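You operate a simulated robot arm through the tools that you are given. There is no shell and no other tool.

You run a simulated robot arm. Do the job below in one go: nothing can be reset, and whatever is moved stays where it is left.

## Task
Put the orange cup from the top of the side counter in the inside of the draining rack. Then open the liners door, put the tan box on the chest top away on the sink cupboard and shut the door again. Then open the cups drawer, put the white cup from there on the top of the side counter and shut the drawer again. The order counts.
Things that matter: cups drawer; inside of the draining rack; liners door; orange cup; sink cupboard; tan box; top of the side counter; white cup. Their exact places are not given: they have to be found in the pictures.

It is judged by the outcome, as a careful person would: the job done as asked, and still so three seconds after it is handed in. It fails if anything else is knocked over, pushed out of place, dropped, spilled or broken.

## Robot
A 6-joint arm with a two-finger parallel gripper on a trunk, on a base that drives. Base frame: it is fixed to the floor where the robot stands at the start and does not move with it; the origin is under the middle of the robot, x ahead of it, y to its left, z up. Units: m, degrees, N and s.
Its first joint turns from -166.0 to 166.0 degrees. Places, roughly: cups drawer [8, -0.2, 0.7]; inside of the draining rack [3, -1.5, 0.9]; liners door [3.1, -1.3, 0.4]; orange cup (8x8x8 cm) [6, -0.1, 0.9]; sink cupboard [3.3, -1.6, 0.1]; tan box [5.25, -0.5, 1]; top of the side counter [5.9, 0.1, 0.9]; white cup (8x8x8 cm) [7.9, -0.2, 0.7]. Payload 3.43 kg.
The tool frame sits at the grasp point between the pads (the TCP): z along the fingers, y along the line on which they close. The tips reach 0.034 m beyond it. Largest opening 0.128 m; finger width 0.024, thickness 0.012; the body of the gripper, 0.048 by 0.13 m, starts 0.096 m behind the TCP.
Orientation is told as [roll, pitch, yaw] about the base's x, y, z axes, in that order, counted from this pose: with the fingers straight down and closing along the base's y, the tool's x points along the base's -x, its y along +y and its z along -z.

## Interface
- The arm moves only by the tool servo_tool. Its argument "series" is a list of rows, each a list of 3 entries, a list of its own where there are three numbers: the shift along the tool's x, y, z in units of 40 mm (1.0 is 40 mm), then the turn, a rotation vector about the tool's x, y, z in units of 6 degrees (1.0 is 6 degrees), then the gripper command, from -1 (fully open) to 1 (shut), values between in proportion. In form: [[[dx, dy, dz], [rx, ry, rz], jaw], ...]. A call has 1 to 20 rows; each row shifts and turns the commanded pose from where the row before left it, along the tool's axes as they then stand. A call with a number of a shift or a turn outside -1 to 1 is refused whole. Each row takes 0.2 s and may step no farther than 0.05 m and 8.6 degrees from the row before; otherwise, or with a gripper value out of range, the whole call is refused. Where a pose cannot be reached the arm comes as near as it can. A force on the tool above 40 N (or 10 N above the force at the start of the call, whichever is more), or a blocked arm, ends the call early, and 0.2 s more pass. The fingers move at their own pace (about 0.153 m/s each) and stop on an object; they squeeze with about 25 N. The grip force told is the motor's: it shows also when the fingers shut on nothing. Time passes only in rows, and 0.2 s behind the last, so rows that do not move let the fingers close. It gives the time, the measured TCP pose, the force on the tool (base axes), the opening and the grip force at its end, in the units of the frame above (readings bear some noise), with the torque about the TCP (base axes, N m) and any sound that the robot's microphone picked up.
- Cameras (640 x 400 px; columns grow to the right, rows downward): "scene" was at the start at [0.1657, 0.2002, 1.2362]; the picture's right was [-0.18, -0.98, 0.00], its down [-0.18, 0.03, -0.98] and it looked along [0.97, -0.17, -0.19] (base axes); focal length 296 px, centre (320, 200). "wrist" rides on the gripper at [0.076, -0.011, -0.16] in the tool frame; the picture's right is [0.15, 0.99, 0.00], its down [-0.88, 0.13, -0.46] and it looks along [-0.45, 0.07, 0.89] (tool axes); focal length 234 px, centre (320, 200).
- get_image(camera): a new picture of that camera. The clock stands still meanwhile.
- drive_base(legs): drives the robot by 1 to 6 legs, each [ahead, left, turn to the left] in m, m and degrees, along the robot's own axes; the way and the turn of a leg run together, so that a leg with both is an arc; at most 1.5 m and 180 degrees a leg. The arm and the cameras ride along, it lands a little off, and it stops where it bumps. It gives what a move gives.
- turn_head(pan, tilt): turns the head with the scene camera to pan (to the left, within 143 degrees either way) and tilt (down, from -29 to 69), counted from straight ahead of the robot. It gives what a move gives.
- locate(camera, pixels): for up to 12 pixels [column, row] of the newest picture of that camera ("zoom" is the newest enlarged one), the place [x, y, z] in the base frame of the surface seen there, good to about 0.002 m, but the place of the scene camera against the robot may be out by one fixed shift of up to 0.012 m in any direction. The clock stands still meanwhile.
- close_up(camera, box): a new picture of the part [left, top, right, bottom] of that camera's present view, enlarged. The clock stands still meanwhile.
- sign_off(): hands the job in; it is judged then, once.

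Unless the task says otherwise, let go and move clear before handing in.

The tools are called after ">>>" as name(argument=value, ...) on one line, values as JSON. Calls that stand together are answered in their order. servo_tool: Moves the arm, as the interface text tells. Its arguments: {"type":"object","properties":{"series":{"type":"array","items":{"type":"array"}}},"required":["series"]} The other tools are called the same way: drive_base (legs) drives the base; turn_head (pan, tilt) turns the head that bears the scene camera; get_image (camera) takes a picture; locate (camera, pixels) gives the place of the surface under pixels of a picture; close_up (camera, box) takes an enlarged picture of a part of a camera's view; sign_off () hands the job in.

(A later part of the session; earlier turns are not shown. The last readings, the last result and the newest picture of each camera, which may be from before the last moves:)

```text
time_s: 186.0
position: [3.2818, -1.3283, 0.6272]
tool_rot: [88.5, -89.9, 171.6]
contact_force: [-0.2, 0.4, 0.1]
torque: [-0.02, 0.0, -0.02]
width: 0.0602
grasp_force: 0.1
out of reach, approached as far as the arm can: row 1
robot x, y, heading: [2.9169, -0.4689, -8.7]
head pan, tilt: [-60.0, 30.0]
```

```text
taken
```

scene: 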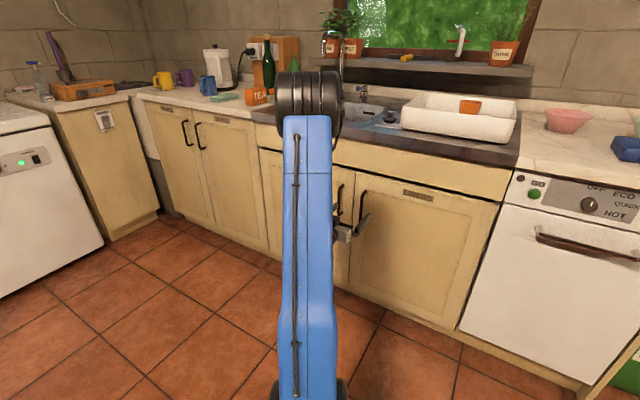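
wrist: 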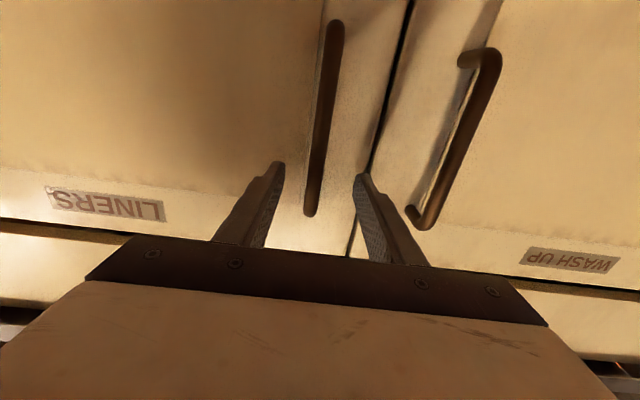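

The bar at (318,150) lies between the fingertips. I'll close on it.

>>> servo_tool(series=[[[0, 0, 0], [0, 0, 0], 0.6], [[0, 0, 0], [0, 0, 0], 1], [[0, 0, 0], [0, 0, 0], 1], [[0, 0, 0], [0, 0, 0], 1]])

>>> get_image(camera="wrist")

```text
time_s: 186.7
position: [3.2761, -1.328, 0.6263]
tool_rot: [76.9, -89.7, -177.3]
contact_force: [-1.4, 4.9, 4.6]
torque: [0.41, 0.23, -0.04]
width: 0.0117
grasp_force: 44.0
robot x, y, heading: [2.9184, -0.4703, -8.6]
head pan, tilt: [-60.0, 30.0]
stopped in row 3: the force on the tool passed its limit at 42 N (the readings are from after the stop); the commanded pose is now the measured one
```

```text
taken
```

wrist: 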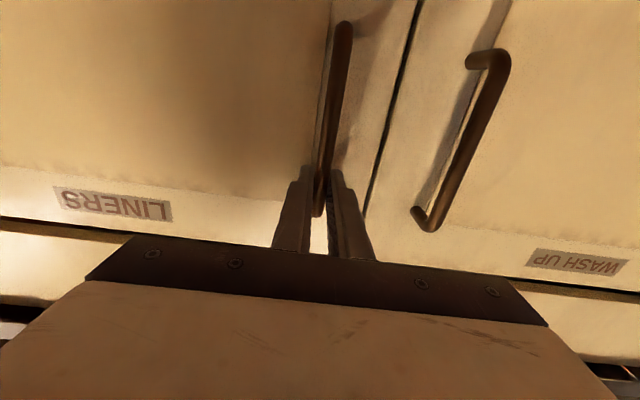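

Bar gripped (opening 0.0117). Hinge is near (2.838,-1.305), radius ≈0.44 m; I'll pull along that arc, 4° a row, for 20° first.

>>> servo_tool(series=[[[0, -0.12, -0.756], [-0.667, 0, 0], 1], [[0, -0.12, -0.756], [-0.667, 0, 0], 1], [[0, -0.12, -0.756], [-0.667, 0, 0], 1], [[0, -0.12, -0.756], [-0.667, 0, 0], 1], [[0, -0.12, -0.756], [-0.667, 0, 0], 1]])

>>> get_image(camera="wrist")

>>> get_image(camera="scene")

```text
time_s: 187.2
position: [3.2779, -1.2973, 0.6279]
tool_rot: [-28.3, -88.7, -68.7]
contact_force: [-0.2, -0.8, -8.6]
torque: [-0.05, -1.16, 0.01]
width: 0.0117
grasp_force: 44.7
out of reach, approached as far as the arm can: row 1, 2
robot x, y, heading: [2.9152, -0.4667, -8.7]
head pan, tilt: [-60.0, 30.0]
stopped in row 2: the force on the tool passed its limit at 67 N (the readings are from after the stop); the commanded pose is now the measured one
```

```text
taken
```

wrist: 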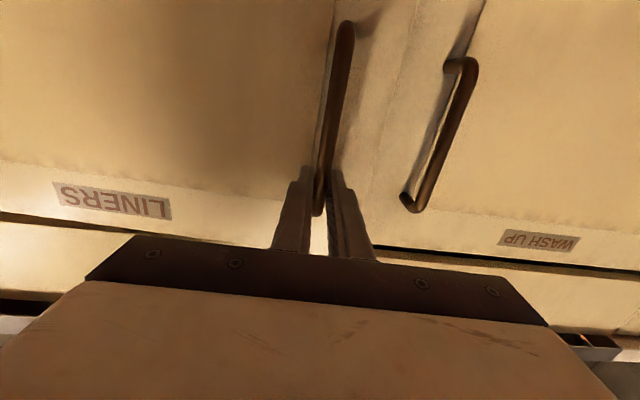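

```text
taken
```

scene: 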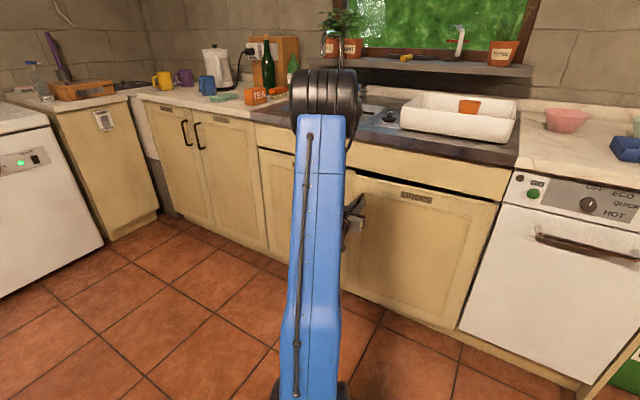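

The door moved a few degrees, but the arm is at its inner limit with the tool horizontal. I'll loosen slightly around the bar, tilt the tool 45° down about the bar, and regrip so I can pull closer in.

>>> servo_tool(series=[[[0, 0, 0], [0, 0, 0], 0.45], [[0, 0, 0], [0, 0, 0], 0.45], [[0, 0, 0], [0, 0.9, 0], 0.45], [[0, 0, 0], [0, 0.9, 0], 0.45], [[0, 0, 0], [0, 0.9, 0], 0.45], [[0, 0, 0], [0, 0.9, 0], 0.45], [[0, 0, 0], [0, 0.9, 0], 0.45], [[0, 0, 0], [0, 0.9, 0], 0.45], [[0, 0, 0], [0, 0.9, 0], 0.45], [[0, 0, 0], [0, 0.9, 0], 0.45], [[0, 0, 0], [0, 0, 0], 0.45]])

>>> get_image(camera="wrist")

```text
time_s: 189.6
position: [3.2794, -1.2979, 0.6293]
tool_rot: [-0.9, -45.8, -96.3]
contact_force: [-0.8, 0.7, -0.7]
torque: [-0.01, 0.01, 0.0]
width: 0.035
grasp_force: 0.1
robot x, y, heading: [2.9202, -0.4678, -8.6]
head pan, tilt: [-60.0, 30.0]
```

```text
taken
```

wrist: 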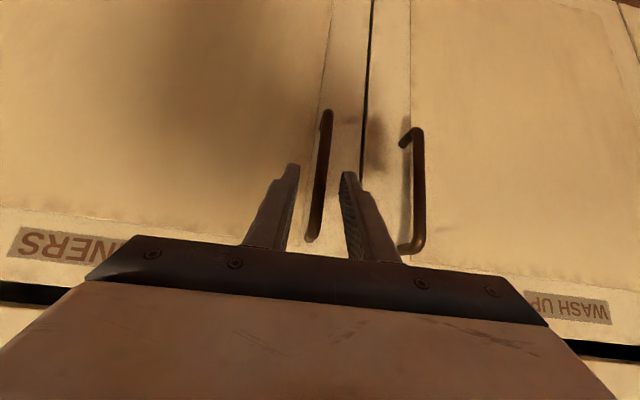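

The tool is now 45° down with the bar between the fingers. I'll locate the bar and the door face to see how far the door has come.

>>> locate(camera="wrist", pixels=[[324, 140], [319, 190], [313, 232], [345, 130], [360, 130], [385, 150], [250, 120], [417, 180]])

```text
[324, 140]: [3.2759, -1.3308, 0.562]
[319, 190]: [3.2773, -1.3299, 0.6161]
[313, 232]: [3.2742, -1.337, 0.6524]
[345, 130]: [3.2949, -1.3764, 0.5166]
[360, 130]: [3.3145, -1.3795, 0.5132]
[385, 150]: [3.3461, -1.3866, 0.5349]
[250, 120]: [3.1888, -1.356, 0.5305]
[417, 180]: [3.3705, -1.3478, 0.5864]
```

The bar is back at (3.277,-1.3305), so the door shut again and the pads slipped off. I'll advance to seat the bar fully in the pads, square the yaw, and regrip lower at z≈0.60.

>>> servo_tool(series=[[[-0.025, 0.05, 0.555], [0.2, 0, 0.2], 0.45], [[-0.025, 0.05, 0.555], [0.2, 0, 0.2], 0.45], [[0, 0, 0], [0, 0, 0], 0.45]])

>>> servo_tool(series=[[[0, 0, 0], [0, 0, 0], 0.7], [[0, 0, 0], [0, 0, 0], 1], [[0, 0, 0], [0, 0, 0], 1]])

>>> get_image(camera="wrist")

```text
time_s: 190.4
position: [3.2778, -1.3305, 0.5995]
tool_rot: [-0.8, -45.8, -99.7]
contact_force: [-0.4, -0.5, 1.0]
torque: [-0.02, 0.01, -0.01]
width: 0.0352
grasp_force: 0.1
robot x, y, heading: [2.9139, -0.4652, -8.7]
head pan, tilt: [-60.0, 30.0]
```

```text
time_s: 191.2
position: [3.2771, -1.3319, 0.5993]
tool_rot: [-0.8, -45.8, -99.8]
contact_force: [-9.4, 0.5, -0.3]
torque: [-0.19, -1.48, -0.09]
width: 0.0122
grasp_force: 45.0
robot x, y, heading: [2.916, -0.4687, -8.6]
head pan, tilt: [-60.0, 30.0]
```

```text
taken
```

wrist: 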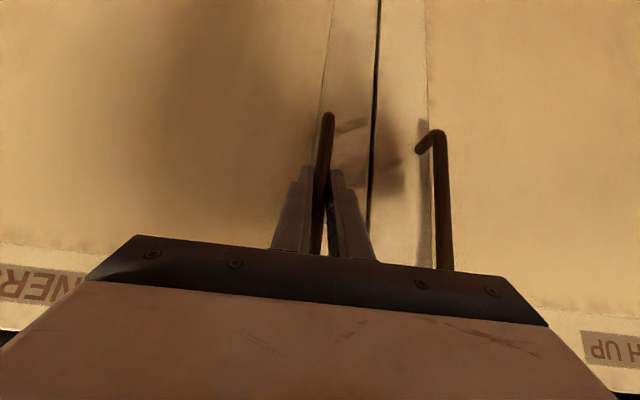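

Gripped firmly (45 N). I'll pull slowly along the arc, 2° per row.

>>> servo_tool(series=[[[0.27, -0.05, -0.27], [-0.236, 0, -0.236], 1], [[0.27, -0.05, -0.27], [-0.236, 0, -0.236], 1], [[0.27, -0.05, -0.27], [-0.236, 0, -0.236], 1], [[0.27, -0.05, -0.27], [-0.236, 0, -0.236], 1]])

>>> get_image(camera="wrist")

```text
time_s: 192.2
position: [3.2767, -1.2686, 0.599]
tool_rot: [-0.9, -45.8, -91.5]
contact_force: [6.7, -1.5, 20.7]
torque: [0.15, -1.62, 0.11]
width: 0.0119
grasp_force: 45.0
robot x, y, heading: [2.9171, -0.4655, -8.7]
head pan, tilt: [-60.0, 30.0]
```

```text
taken
```

wrist: 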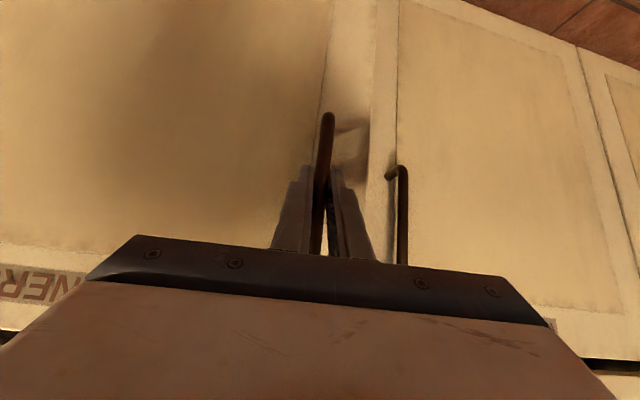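

The door is coming open (the gap at (395,100) widens). I'll keep pulling along the arc.

>>> servo_tool(series=[[[0.336, -0.064, -0.336], [-0.295, 0, -0.295], 1], [[0.336, -0.064, -0.336], [-0.295, 0, -0.295], 1], [[0.336, -0.064, -0.336], [-0.295, 0, -0.295], 1], [[0.336, -0.064, -0.336], [-0.295, 0, -0.295], 1], [[0.336, -0.064, -0.336], [-0.295, 0, -0.295], 1], [[0.336, -0.064, -0.336], [-0.295, 0, -0.295], 1]])

>>> get_image(camera="wrist")

>>> get_image(camera="scene")

```text
time_s: 193.1
position: [3.267, -1.2022, 0.5991]
tool_rot: [-1.3, -45.8, -83.1]
contact_force: [-6.0, -0.2, 7.5]
torque: [-0.05, -1.46, -0.07]
width: 0.0122
grasp_force: 45.0
out of reach, approached as far as the arm can: row 4
robot x, y, heading: [2.9184, -0.4682, -8.5]
head pan, tilt: [-60.0, 30.0]
stopped in row 4: the force on the tool passed its limit at 68 N (the readings are from after the stop); the commanded pose is now the measured one
```

```text
taken
```

wrist: 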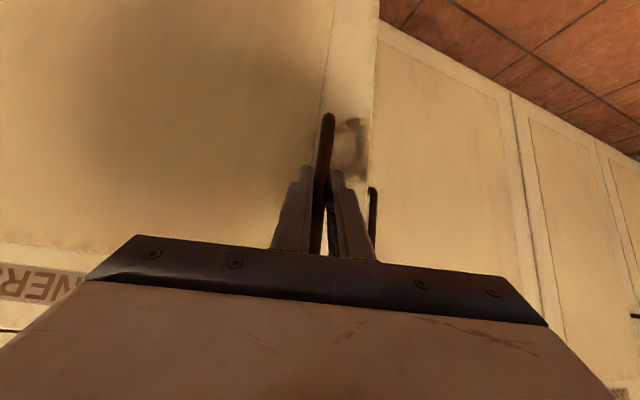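

```text
taken
```

scene: 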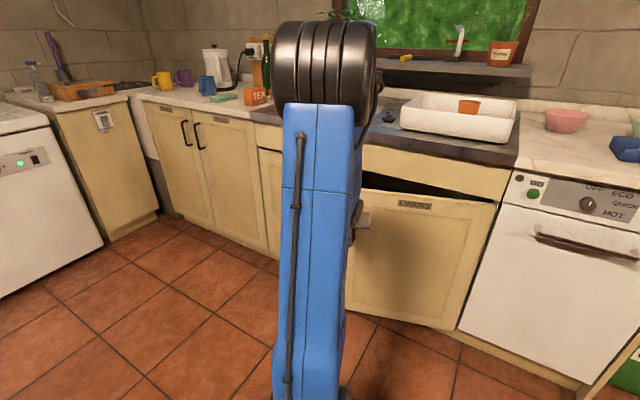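

The door is about 17° open, and the arm is at its inner limit at this tilt. I'll loosen around the bar, tilt another 30° down, and regrip to pull further.

>>> servo_tool(series=[[[0, 0, 0], [0, 0, 0], 0.45], [[0, 0, 0], [0, 0, 0], 0.45], [[0, 0, 0], [0, 1, 0], 0.45], [[0, 0, 0], [0, 1, 0], 0.45], [[0, 0, 0], [0, 1, 0], 0.45], [[0, 0, 0], [0, 1, 0], 0.45], [[0, 0, 0], [0, 1, 0], 0.45], [[0, 0, 0], [0, 0, 0], 0.45]])

>>> get_image(camera="wrist")

>>> get_image(camera="scene")

```text
time_s: 194.4
position: [3.252, -1.2153, 0.6041]
tool_rot: [-11.9, -36.8, -74.2]
contact_force: [32.8, 6.7, -1.7]
torque: [0.5, -0.8, 0.1]
width: 0.0538
grasp_force: 16.3
out of reach, approached as far as the arm can: row 4, 5, 6
robot x, y, heading: [2.9206, -0.466, -8.7]
head pan, tilt: [-60.0, 30.0]
stopped in row 6: the force on the tool passed its limit at 51 N (the readings are from after the stop); the commanded pose is now the measured one
```

```text
taken
```

wrist: 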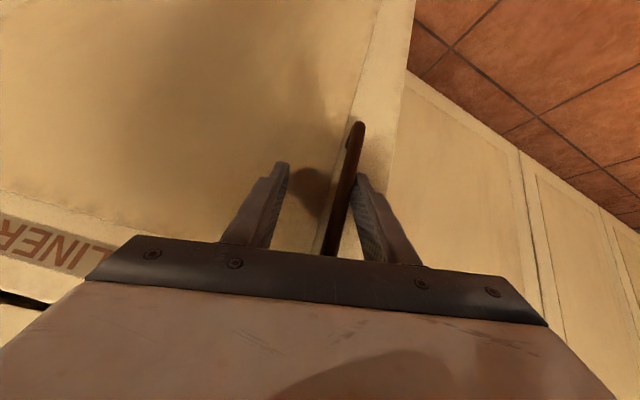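

```text
taken
```

scene: 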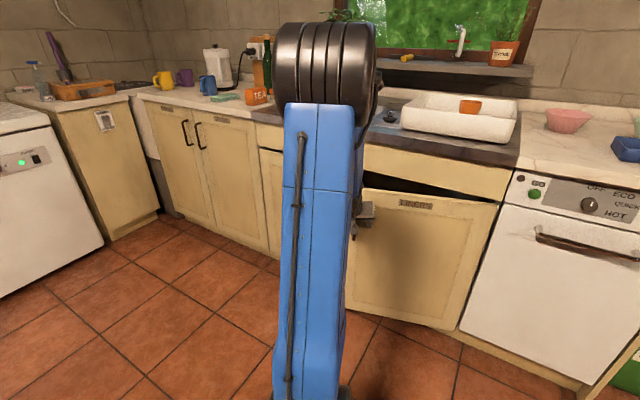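

The last tilt hit an arm limit and wedged slightly against the bar (32 N sideways). I'll open the jaws wide to free it, back straight off along the tool axis, and see whether the door stays.

>>> servo_tool(series=[[[0, 0, 0], [0, 0, 0], -0.1], [[0, 0, 0], [0, 0, 0], -0.3], [[0, 0, 0], [0, 0, 0], -0.3]])

>>> get_image(camera="wrist")

```text
time_s: 195.2
position: [3.2463, -1.2165, 0.6049]
tool_rot: [-12.1, -36.7, -74.5]
contact_force: [0.6, 0.9, 0.1]
torque: [-0.02, 0.01, 0.0]
width: 0.0832
grasp_force: 0.1
robot x, y, heading: [2.9202, -0.4669, -8.6]
head pan, tilt: [-60.0, 30.0]
```

```text
taken
```

wrist: 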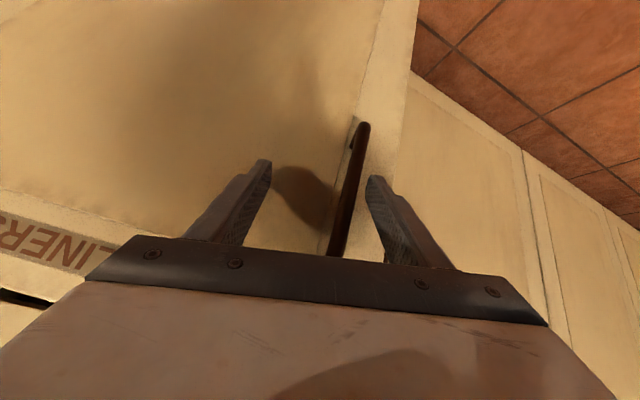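

The tool is free and the door stayed at ~17°. I'll back off along the tool axis and check the door.

>>> servo_tool(series=[[[0, 0, -0.8], [0, 0, 0], -0.3], [[0, 0, -0.8], [0, 0, 0], -0.3], [[0, 0, -0.8], [0, 0, 0], -0.3], [[0, 0, -0.8], [0, 0, 0], -0.3]])

>>> get_image(camera="wrist")

>>> get_image(camera="scene")

```text
time_s: 196.2
position: [3.2516, -1.1359, 0.7049]
tool_rot: [-12.1, -36.6, -74.5]
contact_force: [0.7, 0.0, -0.8]
torque: [0.02, -0.02, -0.04]
width: 0.0833
grasp_force: 0.1
robot x, y, heading: [2.9166, -0.4711, -8.4]
head pan, tilt: [-60.0, 30.0]
```

```text
taken
```

wrist: 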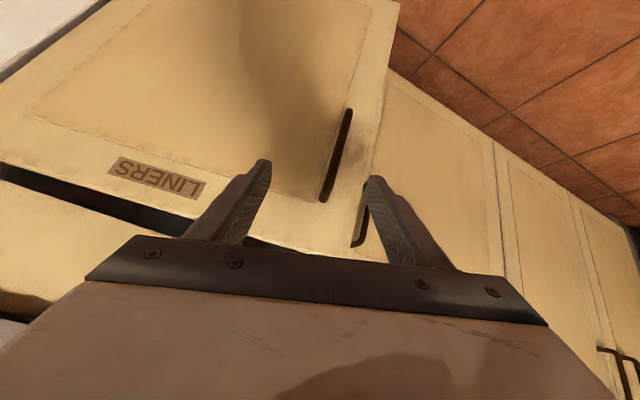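

```text
taken
```

scene: 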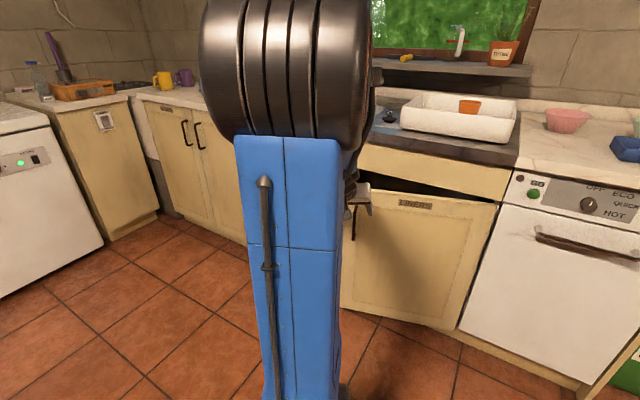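

The door stays put. I'll square the tool to vertical above here and locate the door's free edge.

>>> locate(camera="wrist", pixels=[[390, 60], [365, 190], [352, 250], [100, 190], [20, 160], [335, 165], [322, 200], [270, 235], [60, 215]])

>>> servo_tool(series=[[[0, 0, -0.5], [0, 1, 0], 1], [[0, 0, -0.5], [0, 1, 0], 1], [[0, 0, -0.5], [0, 1, 0], 1], [[0, 0, 0], [0, 1, 0], 1], [[0, 0, 0], [0, 1, 0], 1], [[0, 0, 0], [0, 1, 0], 1]])

```text
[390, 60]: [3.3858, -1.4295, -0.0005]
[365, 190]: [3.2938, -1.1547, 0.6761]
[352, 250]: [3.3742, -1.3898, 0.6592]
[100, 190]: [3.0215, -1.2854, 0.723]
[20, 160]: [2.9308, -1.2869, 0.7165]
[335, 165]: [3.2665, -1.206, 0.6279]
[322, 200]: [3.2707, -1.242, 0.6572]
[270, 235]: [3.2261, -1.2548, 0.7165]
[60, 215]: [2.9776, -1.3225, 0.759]
```

```text
time_s: 197.6
position: [3.2577, -1.1044, 0.756]
tool_rot: [-9.7, -1.3, -81.6]
contact_force: [-0.8, 0.4, 0.8]
torque: [-0.01, -0.03, 0.01]
width: 0.0
grasp_force: 24.5
robot x, y, heading: [2.9178, -0.4687, -8.6]
head pan, tilt: [-60.0, 30.0]
```

Door stands ~16° open (top z 0.7165, tip near (3.32,-1.25)). I'll straighten the tool with the jaws shut, lean it 20° and lift so I can reach behind the free edge from above.

>>> servo_tool(series=[[[0, 0, -0.5], [-0.8, 0, 0], 1], [[0, 0, -0.5], [-0.8, 0, 0], 1], [[0, 0, -0.5], [0, 0, 1], 1], [[0, 0, 0], [0, 0, 1], 1], [[0, 0, 0], [0, 0, 1], 1], [[0, 0, 0], [0, -1, 0], 1], [[0, 0, 0], [0, -1, 0], 1], [[0, 0, 0], [0, -1, 0], 1], [[0, 0, 0], [0, 0, 0], 1]])

>>> get_image(camera="wrist")

```text
time_s: 199.6
position: [3.2621, -1.1021, 0.8144]
tool_rot: [0.3, -19.3, -99.7]
contact_force: [-1.0, -0.3, -0.7]
torque: [0.0, -0.01, -0.03]
width: 0.0001
grasp_force: 25.3
robot x, y, heading: [2.9202, -0.4671, -8.4]
head pan, tilt: [-60.0, 30.0]
```

```text
taken
```

wrist: 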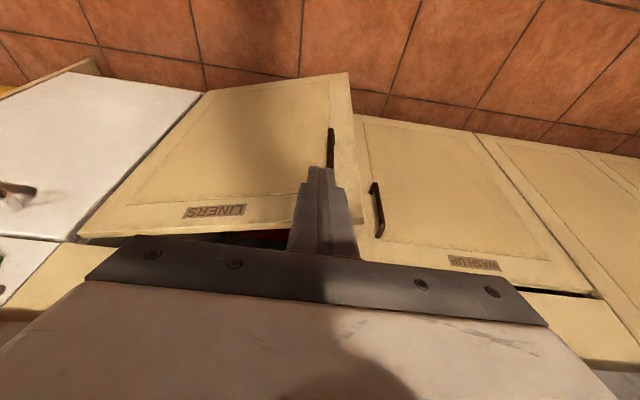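

Now I'll move over behind the door's top edge (TCP ≈(3.27,-1.305), z 0.81), staying above the door top, and look.

>>> servo_tool(series=[[[-0.938, 0.214, 0.328], [0, 0, 0], 1], [[-0.938, 0.214, 0.328], [0, 0, 0], 1], [[-0.938, 0.214, 0.328], [0, 0, 0], 1], [[-0.938, 0.214, 0.328], [0, 0, 0], 1], [[-0.938, 0.214, 0.328], [0, 0, 0], 1], [[0, 0, 0], [0, 0, 0], 1]])

>>> get_image(camera="wrist")

>>> get_image(camera="scene")

```text
time_s: 201.0
position: [3.2694, -1.3041, 0.8149]
tool_rot: [0.2, -19.3, -99.6]
contact_force: [-0.3, -0.7, 0.6]
torque: [0.02, -0.02, -0.06]
width: 0.0002
grasp_force: 25.0
robot x, y, heading: [2.9173, -0.4671, -8.4]
head pan, tilt: [-60.0, 30.0]
```

```text
taken
```

wrist: 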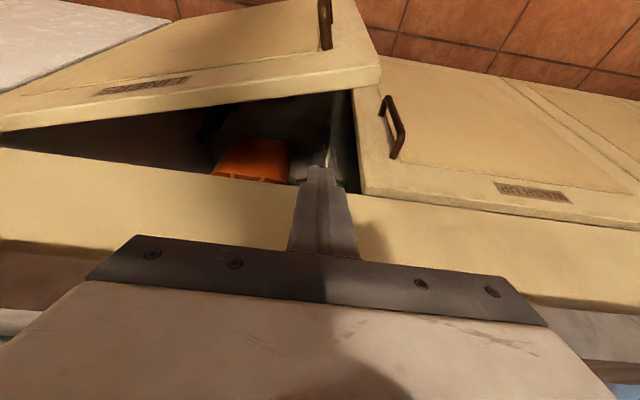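

```text
taken
```

scene: 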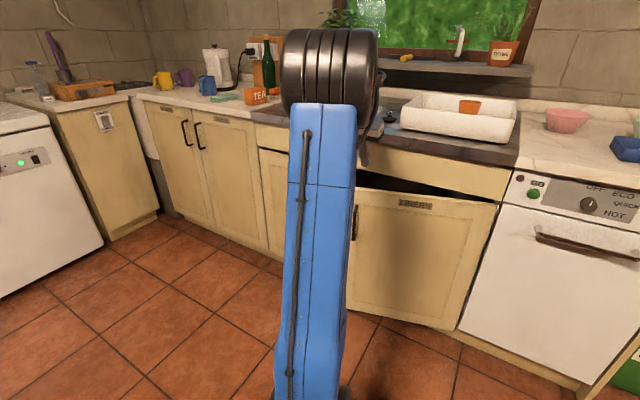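

The opening behind the door shows at (280,120) with an orange thing inside; my fingertip is at (325,165). I'll locate the door's top edge and the cabinet edge to check the clearance before descending.

>>> locate(camera="wrist", pixels=[[378, 75], [372, 88], [300, 93], [300, 80], [150, 112], [280, 184], [360, 190], [362, 110], [250, 155], [200, 173], [450, 330], [325, 20]])

```text
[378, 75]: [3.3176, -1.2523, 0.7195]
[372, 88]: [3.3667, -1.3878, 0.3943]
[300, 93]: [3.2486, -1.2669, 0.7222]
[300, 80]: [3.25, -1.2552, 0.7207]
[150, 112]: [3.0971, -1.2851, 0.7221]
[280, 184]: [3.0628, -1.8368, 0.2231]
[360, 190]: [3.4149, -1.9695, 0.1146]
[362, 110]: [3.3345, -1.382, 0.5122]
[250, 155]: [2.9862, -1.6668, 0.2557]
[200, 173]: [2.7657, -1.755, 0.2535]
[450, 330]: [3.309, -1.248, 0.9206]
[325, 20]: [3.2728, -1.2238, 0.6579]
```

Door inner edge is at y≈-1.267 at this x, my finger at y≈-1.304±0.012: about 2 cm clear. I'll descend 11 cm straight down behind the door.

>>> servo_tool(series=[[[0.316, 0, 0.9], [0, 0, 0], 1], [[0.316, 0, 0.9], [0, 0, 0], 1], [[0.316, 0, 0.9], [0, 0, 0], 1], [[0, 0, 0], [0, 0, 0], 1]])

>>> get_image(camera="wrist")

```text
time_s: 202.0
position: [3.2709, -1.3076, 0.7028]
tool_rot: [0.3, -19.4, -99.8]
contact_force: [-0.3, -0.2, 0.3]
torque: [-0.01, 0.01, -0.02]
width: 0.0001
grasp_force: 25.0
robot x, y, heading: [2.9162, -0.4666, -8.8]
head pan, tilt: [-60.0, 30.0]
```

```text
taken
```

wrist: 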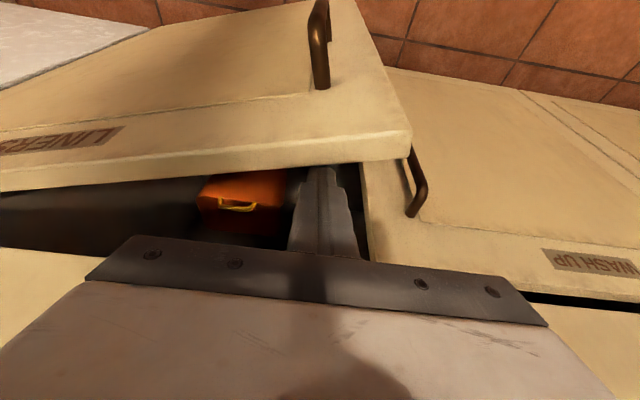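

The fingers are behind the door edge. I'll push the door outward along its arc, translation only, starting with about 20°.

>>> servo_tool(series=[[[0.873, -0.187, -0.305], [0, 0, 0], 1], [[0.853, -0.266, -0.298], [0, 0, 0], 1], [[0.828, -0.344, -0.29], [0, 0, 0], 1], [[0.797, -0.419, -0.279], [0, 0, 0], 1]])

>>> get_image(camera="scene")

```text
time_s: 203.0
position: [3.2459, -1.1595, 0.7015]
tool_rot: [0.4, -19.3, -99.8]
contact_force: [0.4, 0.6, -0.5]
torque: [0.03, 0.04, 0.04]
width: 0.0
grasp_force: 24.7
robot x, y, heading: [2.9161, -0.4691, -8.4]
head pan, tilt: [-60.0, 30.0]
```

```text
taken
```

scene: 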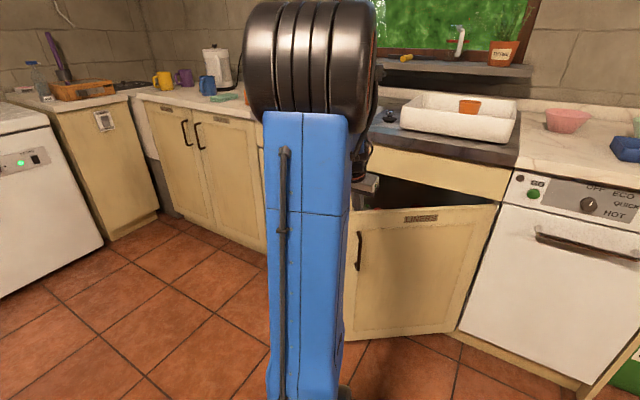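

The door is swinging out (≈35°) with little force. I'll continue along the arc.

>>> servo_tool(series=[[[0.759, -0.491, -0.265], [0, 0, 0], 1], [[0.716, -0.559, -0.25], [0, 0, 0], 1], [[0.667, -0.623, -0.233], [0, 0, 0], 1], [[0.614, -0.682, -0.214], [0, 0, 0], 1]])

>>> servo_tool(series=[[[0.555, -0.737, -0.194], [0, 0, 0], 1], [[0.492, -0.785, -0.172], [0, 0, 0], 1], [[0.42, -0.83, -0.147], [0, 0, 0], 1]])

>>> get_image(camera="scene")

>>> get_image(camera="wrist")

```text
time_s: 204.0
position: [3.1717, -1.0247, 0.7011]
tool_rot: [0.3, -19.3, -99.7]
contact_force: [-0.5, 0.2, 0.1]
torque: [0.02, 0.01, -0.01]
width: 0.0
grasp_force: 25.2
robot x, y, heading: [2.9136, -0.4697, -8.7]
head pan, tilt: [-60.0, 30.0]
```

```text
time_s: 204.8
position: [3.0922, -0.9487, 0.7006]
tool_rot: [0.4, -19.3, -99.7]
contact_force: [-0.1, -0.1, 0.5]
torque: [0.04, 0.0, 0.01]
width: 0.0
grasp_force: 25.4
robot x, y, heading: [2.9132, -0.4688, -8.7]
head pan, tilt: [-60.0, 30.0]
```

```text
taken
```

scene: 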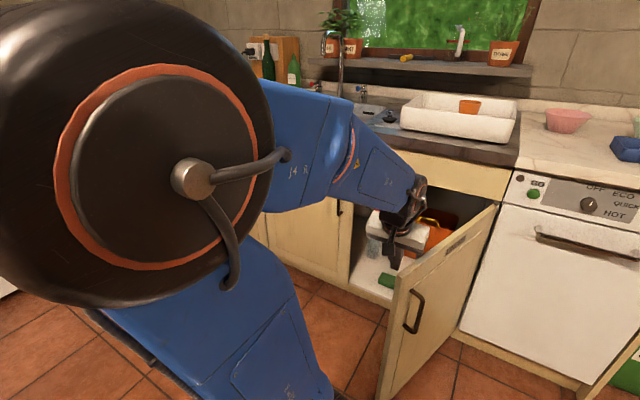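

```text
taken
```

wrist: 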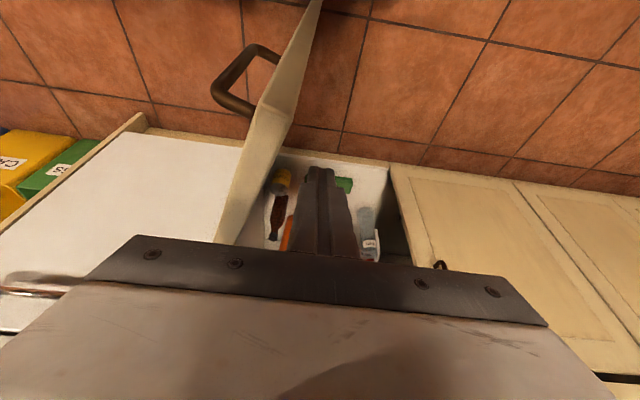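

The door is ~67° open, and I can see inside: an orange caddy, bottle, green sponge, white jug. I'll push it on to about 90°.

>>> servo_tool(series=[[[0.356, -0.864, -0.124], [0, 0, 0], 1], [[0.284, -0.893, -0.099], [0, 0, 0], 1], [[0.209, -0.916, -0.073], [0, 0, 0], 1], [[0.133, -0.932, -0.046], [0, 0, 0], 1], [[0.056, -0.94, -0.02], [0, 0, 0], 1]])

>>> get_image(camera="scene")

>>> get_image(camera="wrist")

```text
time_s: 206.0
position: [2.9202, -0.8774, 0.6997]
tool_rot: [0.3, -19.3, -99.7]
contact_force: [-0.6, 0.3, -0.5]
torque: [0.0, 0.03, 0.0]
width: 0.0
grasp_force: 25.0
robot x, y, heading: [2.9151, -0.4698, -8.7]
head pan, tilt: [-60.0, 30.0]
```

```text
taken
```

scene: 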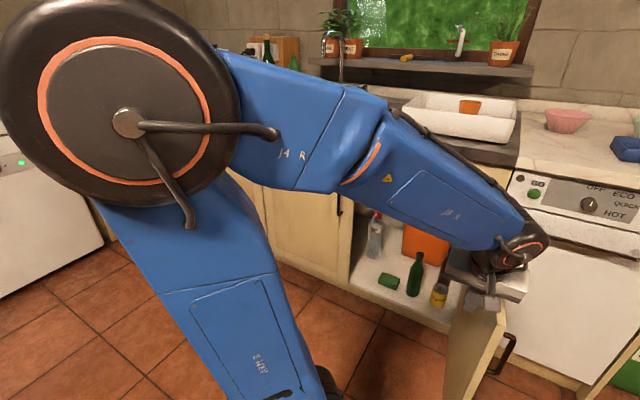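

```text
taken
```

wrist: 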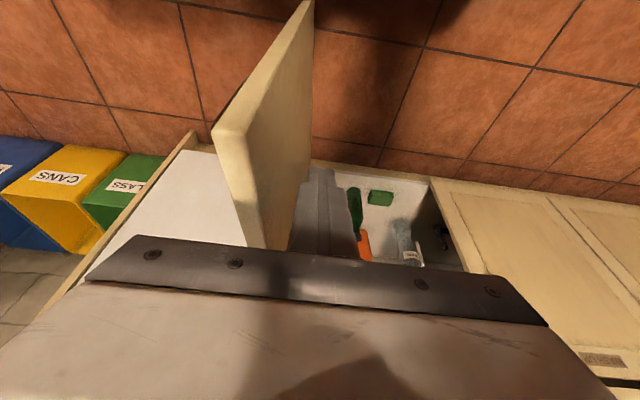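

The door is now about 90° open. I'll zoom and locate the cupboard's contents and free floor.

>>> close_up(camera="scene", box=[330, 190, 530, 315])

>>> locate(camera="scene", pixels=[[390, 282], [414, 275], [440, 295], [425, 245], [375, 240], [370, 275], [400, 292], [430, 300], [395, 265], [355, 285], [445, 325], [385, 310]])

>>> locate(camera="wrist", pixels=[[380, 197], [352, 210], [363, 245], [410, 250], [400, 200], [345, 180], [425, 190], [410, 225]])

```text
3.20 times, centred on (430, 252) of scene
```

zoom: 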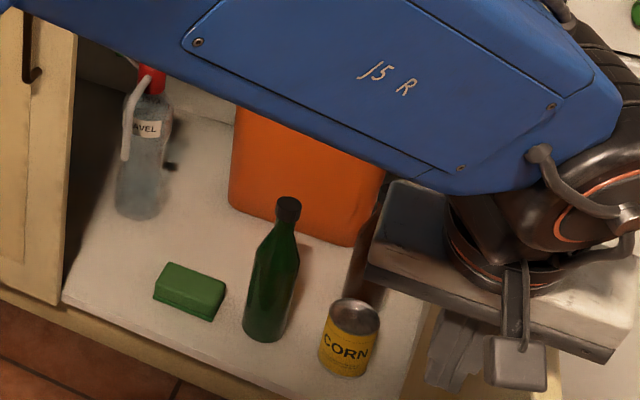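

```text
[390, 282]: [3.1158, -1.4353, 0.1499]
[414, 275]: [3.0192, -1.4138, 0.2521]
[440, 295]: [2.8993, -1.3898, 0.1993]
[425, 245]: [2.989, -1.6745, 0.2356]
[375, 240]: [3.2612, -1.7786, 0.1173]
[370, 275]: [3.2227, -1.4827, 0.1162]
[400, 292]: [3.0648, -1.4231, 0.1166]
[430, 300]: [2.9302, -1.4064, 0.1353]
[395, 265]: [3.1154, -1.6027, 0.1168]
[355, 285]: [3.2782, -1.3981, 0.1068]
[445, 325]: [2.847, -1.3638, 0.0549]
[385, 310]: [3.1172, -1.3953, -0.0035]
```

```text
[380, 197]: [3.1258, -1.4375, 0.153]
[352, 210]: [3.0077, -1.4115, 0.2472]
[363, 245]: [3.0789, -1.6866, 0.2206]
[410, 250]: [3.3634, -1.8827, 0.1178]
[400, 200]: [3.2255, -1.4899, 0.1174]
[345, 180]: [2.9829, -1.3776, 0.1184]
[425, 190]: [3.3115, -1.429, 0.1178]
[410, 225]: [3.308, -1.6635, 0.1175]
```

Cupboard floor is z≈0.117; free spot around (3.22,-1.50), between the sponge (3.12,-1.44), orange caddy and spray bottle. Before fetching the box, I'll test whether the arm can reach in there with a 45° tilt; first I move off the door.

>>> servo_tool(series=[[[0, 0.9, 0], [0, 0, 0], 1], [[0, 0.95, 0], [0, 0, 0], 1], [[0, 0.95, 0], [0, 0, 0], 1], [[0, 0.95, 0], [0, 0, 0], 1], [[0, 0.95, 0], [0, 0, 0], 1], [[0, 0.95, 0], [0, 0, 0], 1], [[-0.5, 0.95, 0.2], [0, -1, 0], 1], [[-0.5, 0.5, 0.2], [0, -1, 0], 1], [[-0.5, 0, 0.2], [0, -1, 0], 1], [[-0.5, 0, 0.2], [0, -1, 0], 1], [[0, 0, 0], [0, 0, 0], 1]])

>>> get_image(camera="scene")

```text
time_s: 208.4
position: [3.1869, -1.0104, 0.7133]
tool_rot: [0.3, -43.2, -99.9]
contact_force: [-0.3, -0.2, 0.6]
torque: [0.01, -0.02, 0.05]
width: 0.0
grasp_force: 24.8
out of reach, approached as far as the arm can: row 10
robot x, y, heading: [2.9148, -0.4709, -8.6]
head pan, tilt: [-60.0, 30.0]
```

```text
taken
```

scene: 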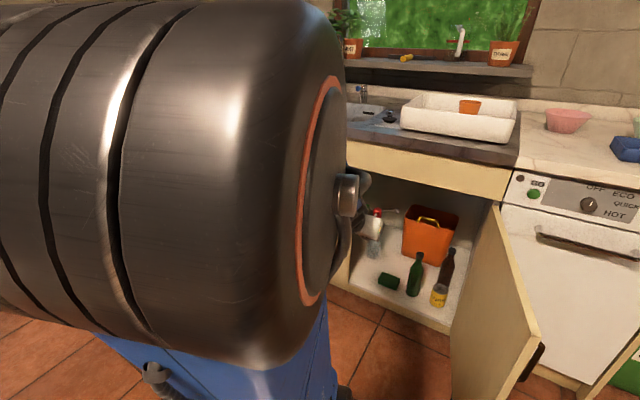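

I'll advance down toward the opening at 45°, to about (3.23,-1.25,0.45), and see if it is reachable.

>>> servo_tool(series=[[[0.06, 0.232, 0.96], [0, 0, 0], 1], [[0.06, 0.232, 0.96], [0, 0, 0], 1], [[0.06, 0.232, 0.96], [0, 0, 0], 1], [[0.06, 0.232, 0.96], [0, 0, 0], 1], [[0.06, 0.232, 0.96], [0, 0, 0], 1], [[0.06, 0.232, 0.96], [0, 0, 0], 1], [[0.06, 0.232, 0.96], [0, 0, 0], 1], [[0.06, 0.232, 0.96], [0, 0, 0], 1], [[0.06, 0.232, 0.96], [0, 0, 0], 1]])

>>> get_image(camera="scene")

>>> get_image(camera="wrist")

```text
time_s: 210.4
position: [3.2311, -1.2439, 0.4509]
tool_rot: [0.5, -43.2, -99.9]
contact_force: [-0.6, 0.2, 0.0]
torque: [0.02, -0.02, -0.02]
width: 0.0
grasp_force: 24.7
robot x, y, heading: [2.9159, -0.4695, -8.5]
head pan, tilt: [-60.0, 30.0]
```

```text
taken
```

scene: 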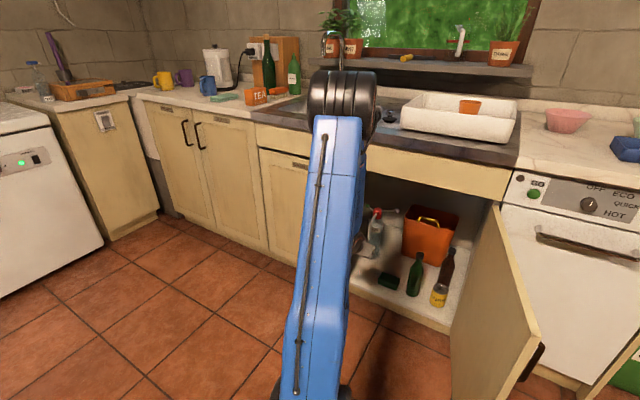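

```text
taken
```

wrist: 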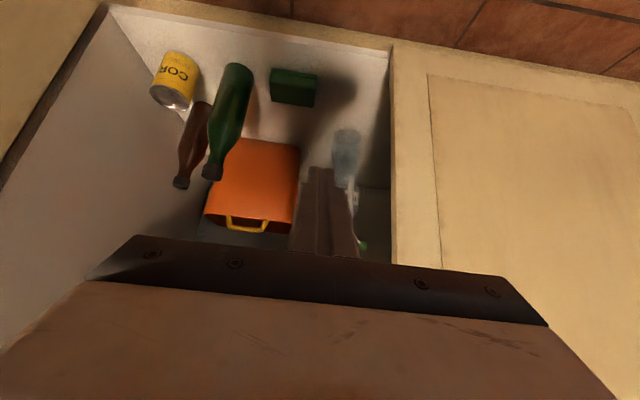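

That pose is reachable. I'll carry on into the cupboard to about (3.215,-1.45,0.26) to confirm the final depth.

>>> servo_tool(series=[[[-0.04, 0.07, 1], [0, 0, 0], 1], [[-0.04, 0.07, 1], [0, 0, 0], 1], [[-0.04, 0.07, 1], [0, 0, 0], 1], [[-0.04, 0.07, 1], [0, 0, 0], 1], [[-0.04, 0.07, 1], [0, 0, 0], 1], [[-0.04, 0.07, 1], [0, 0, 0], 1], [[-0.04, 0.07, 1], [0, 0, 0], 1], [[0, 0, 0], [0, 0, 0], 1]])

>>> get_image(camera="scene")

>>> get_image(camera="wrist")

```text
time_s: 212.2
position: [3.2198, -1.4485, 0.2547]
tool_rot: [0.3, -43.3, -99.9]
contact_force: [-0.8, -0.3, -0.2]
torque: [0.0, 0.02, 0.02]
width: 0.0002
grasp_force: 25.4
robot x, y, heading: [2.9194, -0.468, -8.6]
head pan, tilt: [-60.0, 30.0]
```

```text
taken
```

scene: 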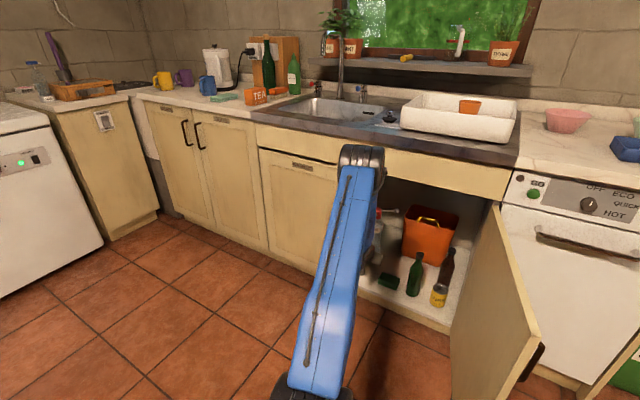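

```text
taken
```

wrist: 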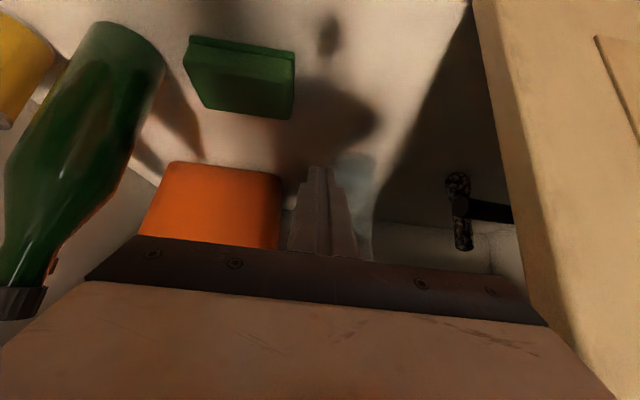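

Depth confirmed. The wrist sees the sponge at (240,75), caddy, and a dark valve at (460,210); I'll locate them for the later placement.

>>> locate(camera="wrist", pixels=[[295, 55], [290, 115], [190, 100], [458, 190], [463, 240], [280, 190], [275, 235], [420, 230], [490, 60], [350, 130], [360, 200], [420, 60]])

```text
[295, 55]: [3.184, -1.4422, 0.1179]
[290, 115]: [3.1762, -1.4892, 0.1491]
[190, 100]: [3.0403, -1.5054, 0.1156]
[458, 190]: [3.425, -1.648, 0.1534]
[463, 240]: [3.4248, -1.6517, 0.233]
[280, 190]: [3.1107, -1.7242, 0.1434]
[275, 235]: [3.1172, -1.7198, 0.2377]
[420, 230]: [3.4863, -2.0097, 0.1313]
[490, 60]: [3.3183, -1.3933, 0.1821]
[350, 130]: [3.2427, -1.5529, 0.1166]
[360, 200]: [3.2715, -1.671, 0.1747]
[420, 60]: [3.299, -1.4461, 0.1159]
```

Free target spot: centre about (3.24,-1.56), beyond the sponge (right edge x=3.178, back y=-1.49), spray bottle front at y≈-1.67. I'll retract along the same path.

>>> servo_tool(series=[[[0.04, -0.07, -1], [0, 0, 0], 1], [[0.04, -0.07, -1], [0, 0, 0], 1], [[0.04, -0.07, -1], [0, 0, 0], 1], [[0.04, -0.07, -1], [0, 0, 0], 1], [[0.04, -0.07, -1], [0, 0, 0], 1], [[0.04, -0.07, -1], [0, 0, 0], 1], [[0.04, -0.07, -1], [0, 0, 0], 1], [[-0.06, -0.1, -0.96], [0, 0, 0], 1], [[-0.06, -0.1, -0.96], [0, 0, 0], 1], [[-0.06, -0.1, -0.96], [0, 0, 0], 1], [[-0.06, -0.1, -0.96], [0, 0, 0], 1], [[-0.06, -0.1, -0.96], [0, 0, 0], 1], [[-0.06, -0.1, -0.96], [0, 0, 0], 1], [[-0.06, -0.1, -0.96], [0, 0, 0], 1]])

>>> servo_tool(series=[[[-0.5, 0, -0.5], [0, 1, 0], 1], [[-0.5, 0, -0.5], [0, 1, 0], 1], [[-0.5, 0, -0.6], [0, 1, 0], 1], [[-0.4, 0, -0.7], [0, 1, 0], 1], [[-0.3, 0, -0.8], [0, 1, 0], 1], [[-0.2, 0, -0.9], [0, 1, 0], 1], [[0, 0, -0.9], [0, 1, 0], 1], [[0, 0, -0.9], [0, 0.2, 0], 1], [[0, 0, -0.9], [0, 0, 0], 1], [[0, 0, 0], [0, 0, 0], 1]])

>>> get_image(camera="scene")

```text
time_s: 215.2
position: [3.2341, -1.0713, 0.6572]
tool_rot: [0.4, -43.2, -99.9]
contact_force: [-1.0, 0.5, -0.9]
torque: [-0.01, 0.0, -0.02]
width: 0.0001
grasp_force: 25.6
robot x, y, heading: [2.9189, -0.4714, -8.9]
head pan, tilt: [-60.0, 30.0]
```

```text
time_s: 217.4
position: [3.2306, -1.0778, 0.9532]
tool_rot: [0.4, 0.0, -99.6]
contact_force: [1.1, -0.2, -0.2]
torque: [0.06, 0.01, 0.03]
width: 0.0
grasp_force: 25.1
robot x, y, heading: [2.9178, -0.47, -8.8]
head pan, tilt: [-60.0, 30.0]
```

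```text
taken
```

scene: 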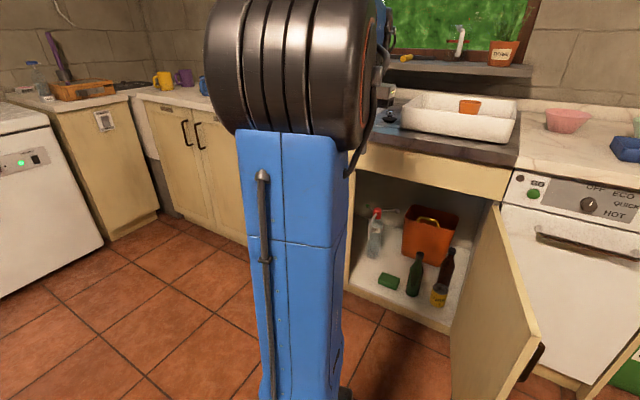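

The tool is upright again and clear of the door. I'll yaw back and bring the arm round to the robot's front.

>>> servo_tool(series=[[[0, 0, 0], [0, 0, -1], 1], [[0, 0, 0], [0, 0, -1], 1], [[0, 0, 0], [0, 0, -1], 1], [[0, 0, 0], [0, 0, -1], 1], [[0, 0, 0], [0, 0, -1], 1], [[0, 0, 0], [0, 0, -1], 1], [[0, 0, 0], [0, 0, -1], 1], [[0, 0, 0], [0, 0, -1], 1], [[0, 0, 0], [0, 0, -1], 1], [[0, 0, 0], [0, 0, -1], 1], [[0, 0, 0], [0, 0, -1], 1], [[0, 0, 0], [0, 0, -1], 1], [[0, 0, 0], [0, 0, -1], 1], [[0, 0, 0], [0, 0, -1], 1], [[0, 0, 0], [0, 0, -1], 1], [[0, 0, 0], [0, 0, -0.2], 1]])

>>> servo_tool(series=[[[-0.4, 0.98, -0.3], [0, 0, 0], 1], [[-0.4, 0.98, -0.3], [0, 0, 0], 1], [[-0.4, 0.98, -0.3], [0, 0, 0], 1], [[-0.4, 0.98, -0.3], [0, 0, 0], 1], [[-0.4, 0.98, -0.3], [0, 0, 0], 1], [[-0.4, 0.98, -0.3], [0, 0, 0], 1], [[-0.4, 0.98, -0.3], [0, 0, 0], 1], [[-0.4, 0.98, -0.3], [0, 0, 0], 1], [[-0.4, 0.98, -0.3], [0, 0, 0], 1], [[-0.4, 0.98, -0.3], [0, 0, 0], 1], [[-0.4, 0.98, -0.3], [0, 0, 0], 1], [[-0.4, 0.98, -0.3], [0, 0, 0], -1], [[0, 0, 0], [0, 0, 0], -1]])

>>> get_image(camera="scene")

```text
time_s: 220.8
position: [3.2313, -1.0754, 0.9552]
tool_rot: [-0.1, -0.3, -8.4]
contact_force: [0.5, 0.3, -0.7]
torque: [-0.01, 0.0, 0.0]
width: 0.0002
grasp_force: 25.0
robot x, y, heading: [2.917, -0.4694, -8.6]
head pan, tilt: [-60.0, 30.0]
```

```text
time_s: 223.6
position: [3.4884, -0.6351, 1.0997]
tool_rot: [-0.1, -0.3, -8.5]
contact_force: [-0.3, 0.0, 0.4]
torque: [-0.01, -0.01, -0.01]
width: 0.1278
grasp_force: 0.0
robot x, y, heading: [2.9158, -0.469, -8.4]
head pan, tilt: [-60.0, 30.0]
```

```text
taken
```

scene: 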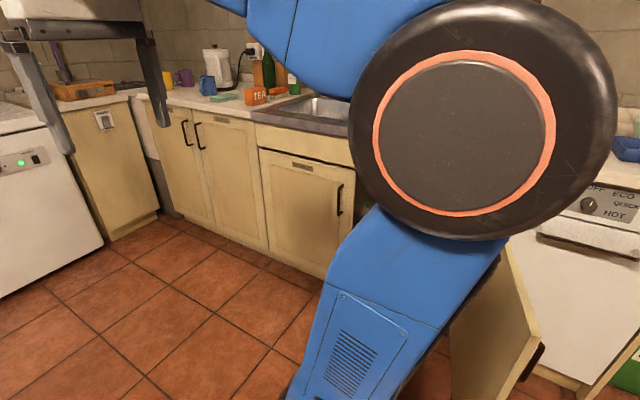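

The door stands open at (495,320). I'll drive ahead, straightening to heading 0, to about (4.2,-0.5) in front of the chest.

>>> drive_base(legs=[[0.5, 0, 8.5], [0.78, 0, 0]])

>>> turn_head(pan=0, tilt=20)

>>> get_image(camera="scene")

>>> get_image(camera="wrist")

```text
time_s: 230.4
position: [4.7983, -0.5777, 1.0988]
tool_rot: [-0.1, -0.3, 0.8]
contact_force: [0.3, -0.5, -0.7]
torque: [-0.01, -0.01, 0.01]
width: 0.1282
grasp_force: 0.0
robot x, y, heading: [4.2071, -0.502, 0.2]
head pan, tilt: [-60.0, 30.0]
```

```text
time_s: 231.7
position: [4.7979, -0.5783, 1.0983]
tool_rot: [-0.1, -0.3, 0.7]
contact_force: [-0.1, -0.8, 0.2]
torque: [0.01, 0.02, 0.01]
width: 0.128
grasp_force: 0.1
robot x, y, heading: [4.2053, -0.5043, 0.4]
head pan, tilt: [0.0, 20.0]
```

```text
taken
```

scene: 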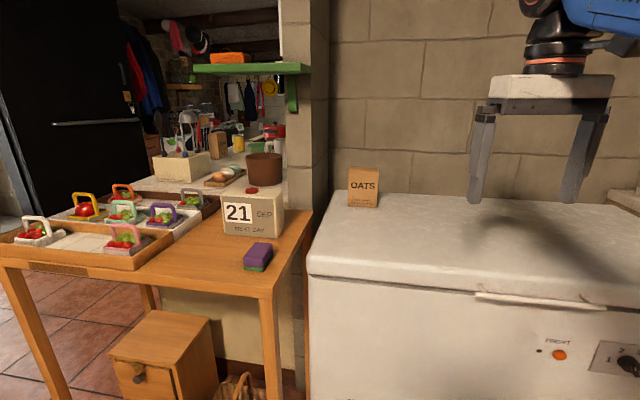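

```text
taken
```

wrist: 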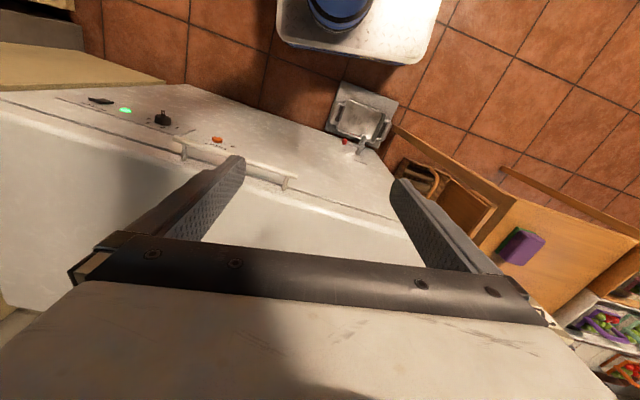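

>>> close_up(camera="scene", box=[320, 150, 420, 230])

>>> locate(camera="scene", pixels=[[349, 180], [376, 182], [350, 203], [376, 206], [363, 190], [350, 169], [377, 171], [320, 200], [315, 260], [400, 220], [330, 220], [318, 160]])

```text
5.00 times, centred on (370, 190) of scene
```

zoom: 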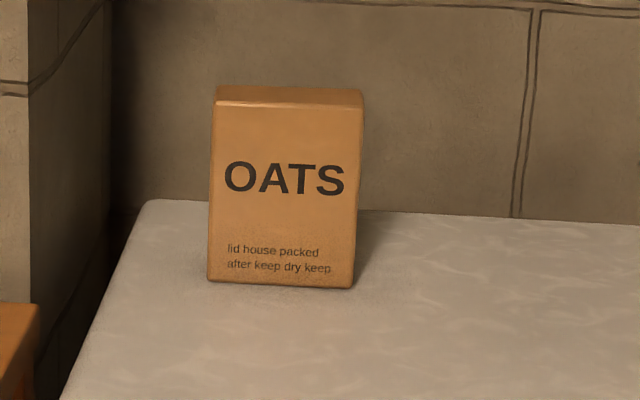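

```text
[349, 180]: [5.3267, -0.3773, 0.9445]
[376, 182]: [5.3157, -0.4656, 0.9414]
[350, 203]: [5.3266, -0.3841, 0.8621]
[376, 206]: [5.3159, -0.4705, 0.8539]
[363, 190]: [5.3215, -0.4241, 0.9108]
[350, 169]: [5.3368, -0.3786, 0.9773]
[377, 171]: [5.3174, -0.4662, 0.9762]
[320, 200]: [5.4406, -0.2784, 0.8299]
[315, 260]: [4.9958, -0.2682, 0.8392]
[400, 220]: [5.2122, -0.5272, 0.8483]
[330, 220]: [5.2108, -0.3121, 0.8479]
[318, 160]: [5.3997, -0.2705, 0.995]
```

The OATS box: front face from (5.327,-0.377) to (5.316,-0.466), so 9 cm wide, z 0.85–0.977, turned about -7°. I'll get its depth from the zoomed top edge.

>>> close_up(camera="scene", box=[340, 160, 390, 215])

>>> locate(camera="zoom", pixels=[[190, 78], [190, 70], [190, 85], [190, 62], [100, 70], [280, 75], [190, 110], [60, 200], [270, 200], [300, 280]])

```text
7.27 times, centred on (365, 188) of scene
```

zoom: 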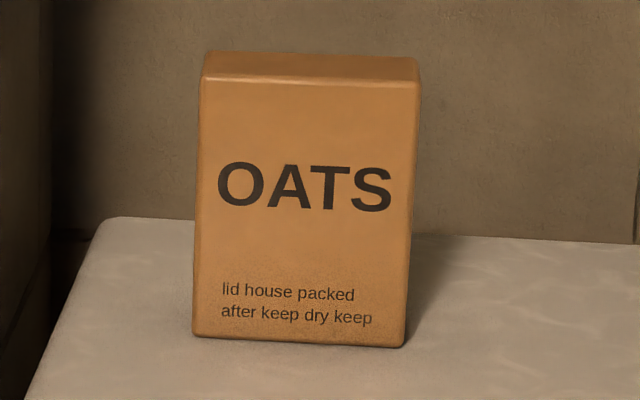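

```text
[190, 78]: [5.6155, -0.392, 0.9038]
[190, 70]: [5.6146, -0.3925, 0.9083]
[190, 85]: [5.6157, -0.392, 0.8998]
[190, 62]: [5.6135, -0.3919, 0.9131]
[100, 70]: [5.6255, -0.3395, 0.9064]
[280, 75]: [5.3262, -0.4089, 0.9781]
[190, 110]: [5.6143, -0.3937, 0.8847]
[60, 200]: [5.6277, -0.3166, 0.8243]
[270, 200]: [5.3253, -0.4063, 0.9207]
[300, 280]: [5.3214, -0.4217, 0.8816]
```

>>> locate(camera="zoom", pixels=[[310, 57], [310, 64], [310, 72], [310, 80], [215, 57], [205, 76], [412, 64], [414, 85], [203, 150], [412, 150], [198, 320], [402, 335]])

```text
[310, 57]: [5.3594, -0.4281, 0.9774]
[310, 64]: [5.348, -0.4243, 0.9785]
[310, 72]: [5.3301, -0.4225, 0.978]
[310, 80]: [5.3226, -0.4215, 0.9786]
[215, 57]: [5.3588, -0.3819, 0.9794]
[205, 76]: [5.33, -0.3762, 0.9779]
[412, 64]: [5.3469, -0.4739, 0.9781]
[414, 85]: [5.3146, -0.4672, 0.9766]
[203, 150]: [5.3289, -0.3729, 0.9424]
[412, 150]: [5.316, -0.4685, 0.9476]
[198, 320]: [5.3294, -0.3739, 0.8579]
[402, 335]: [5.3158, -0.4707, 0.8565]
```

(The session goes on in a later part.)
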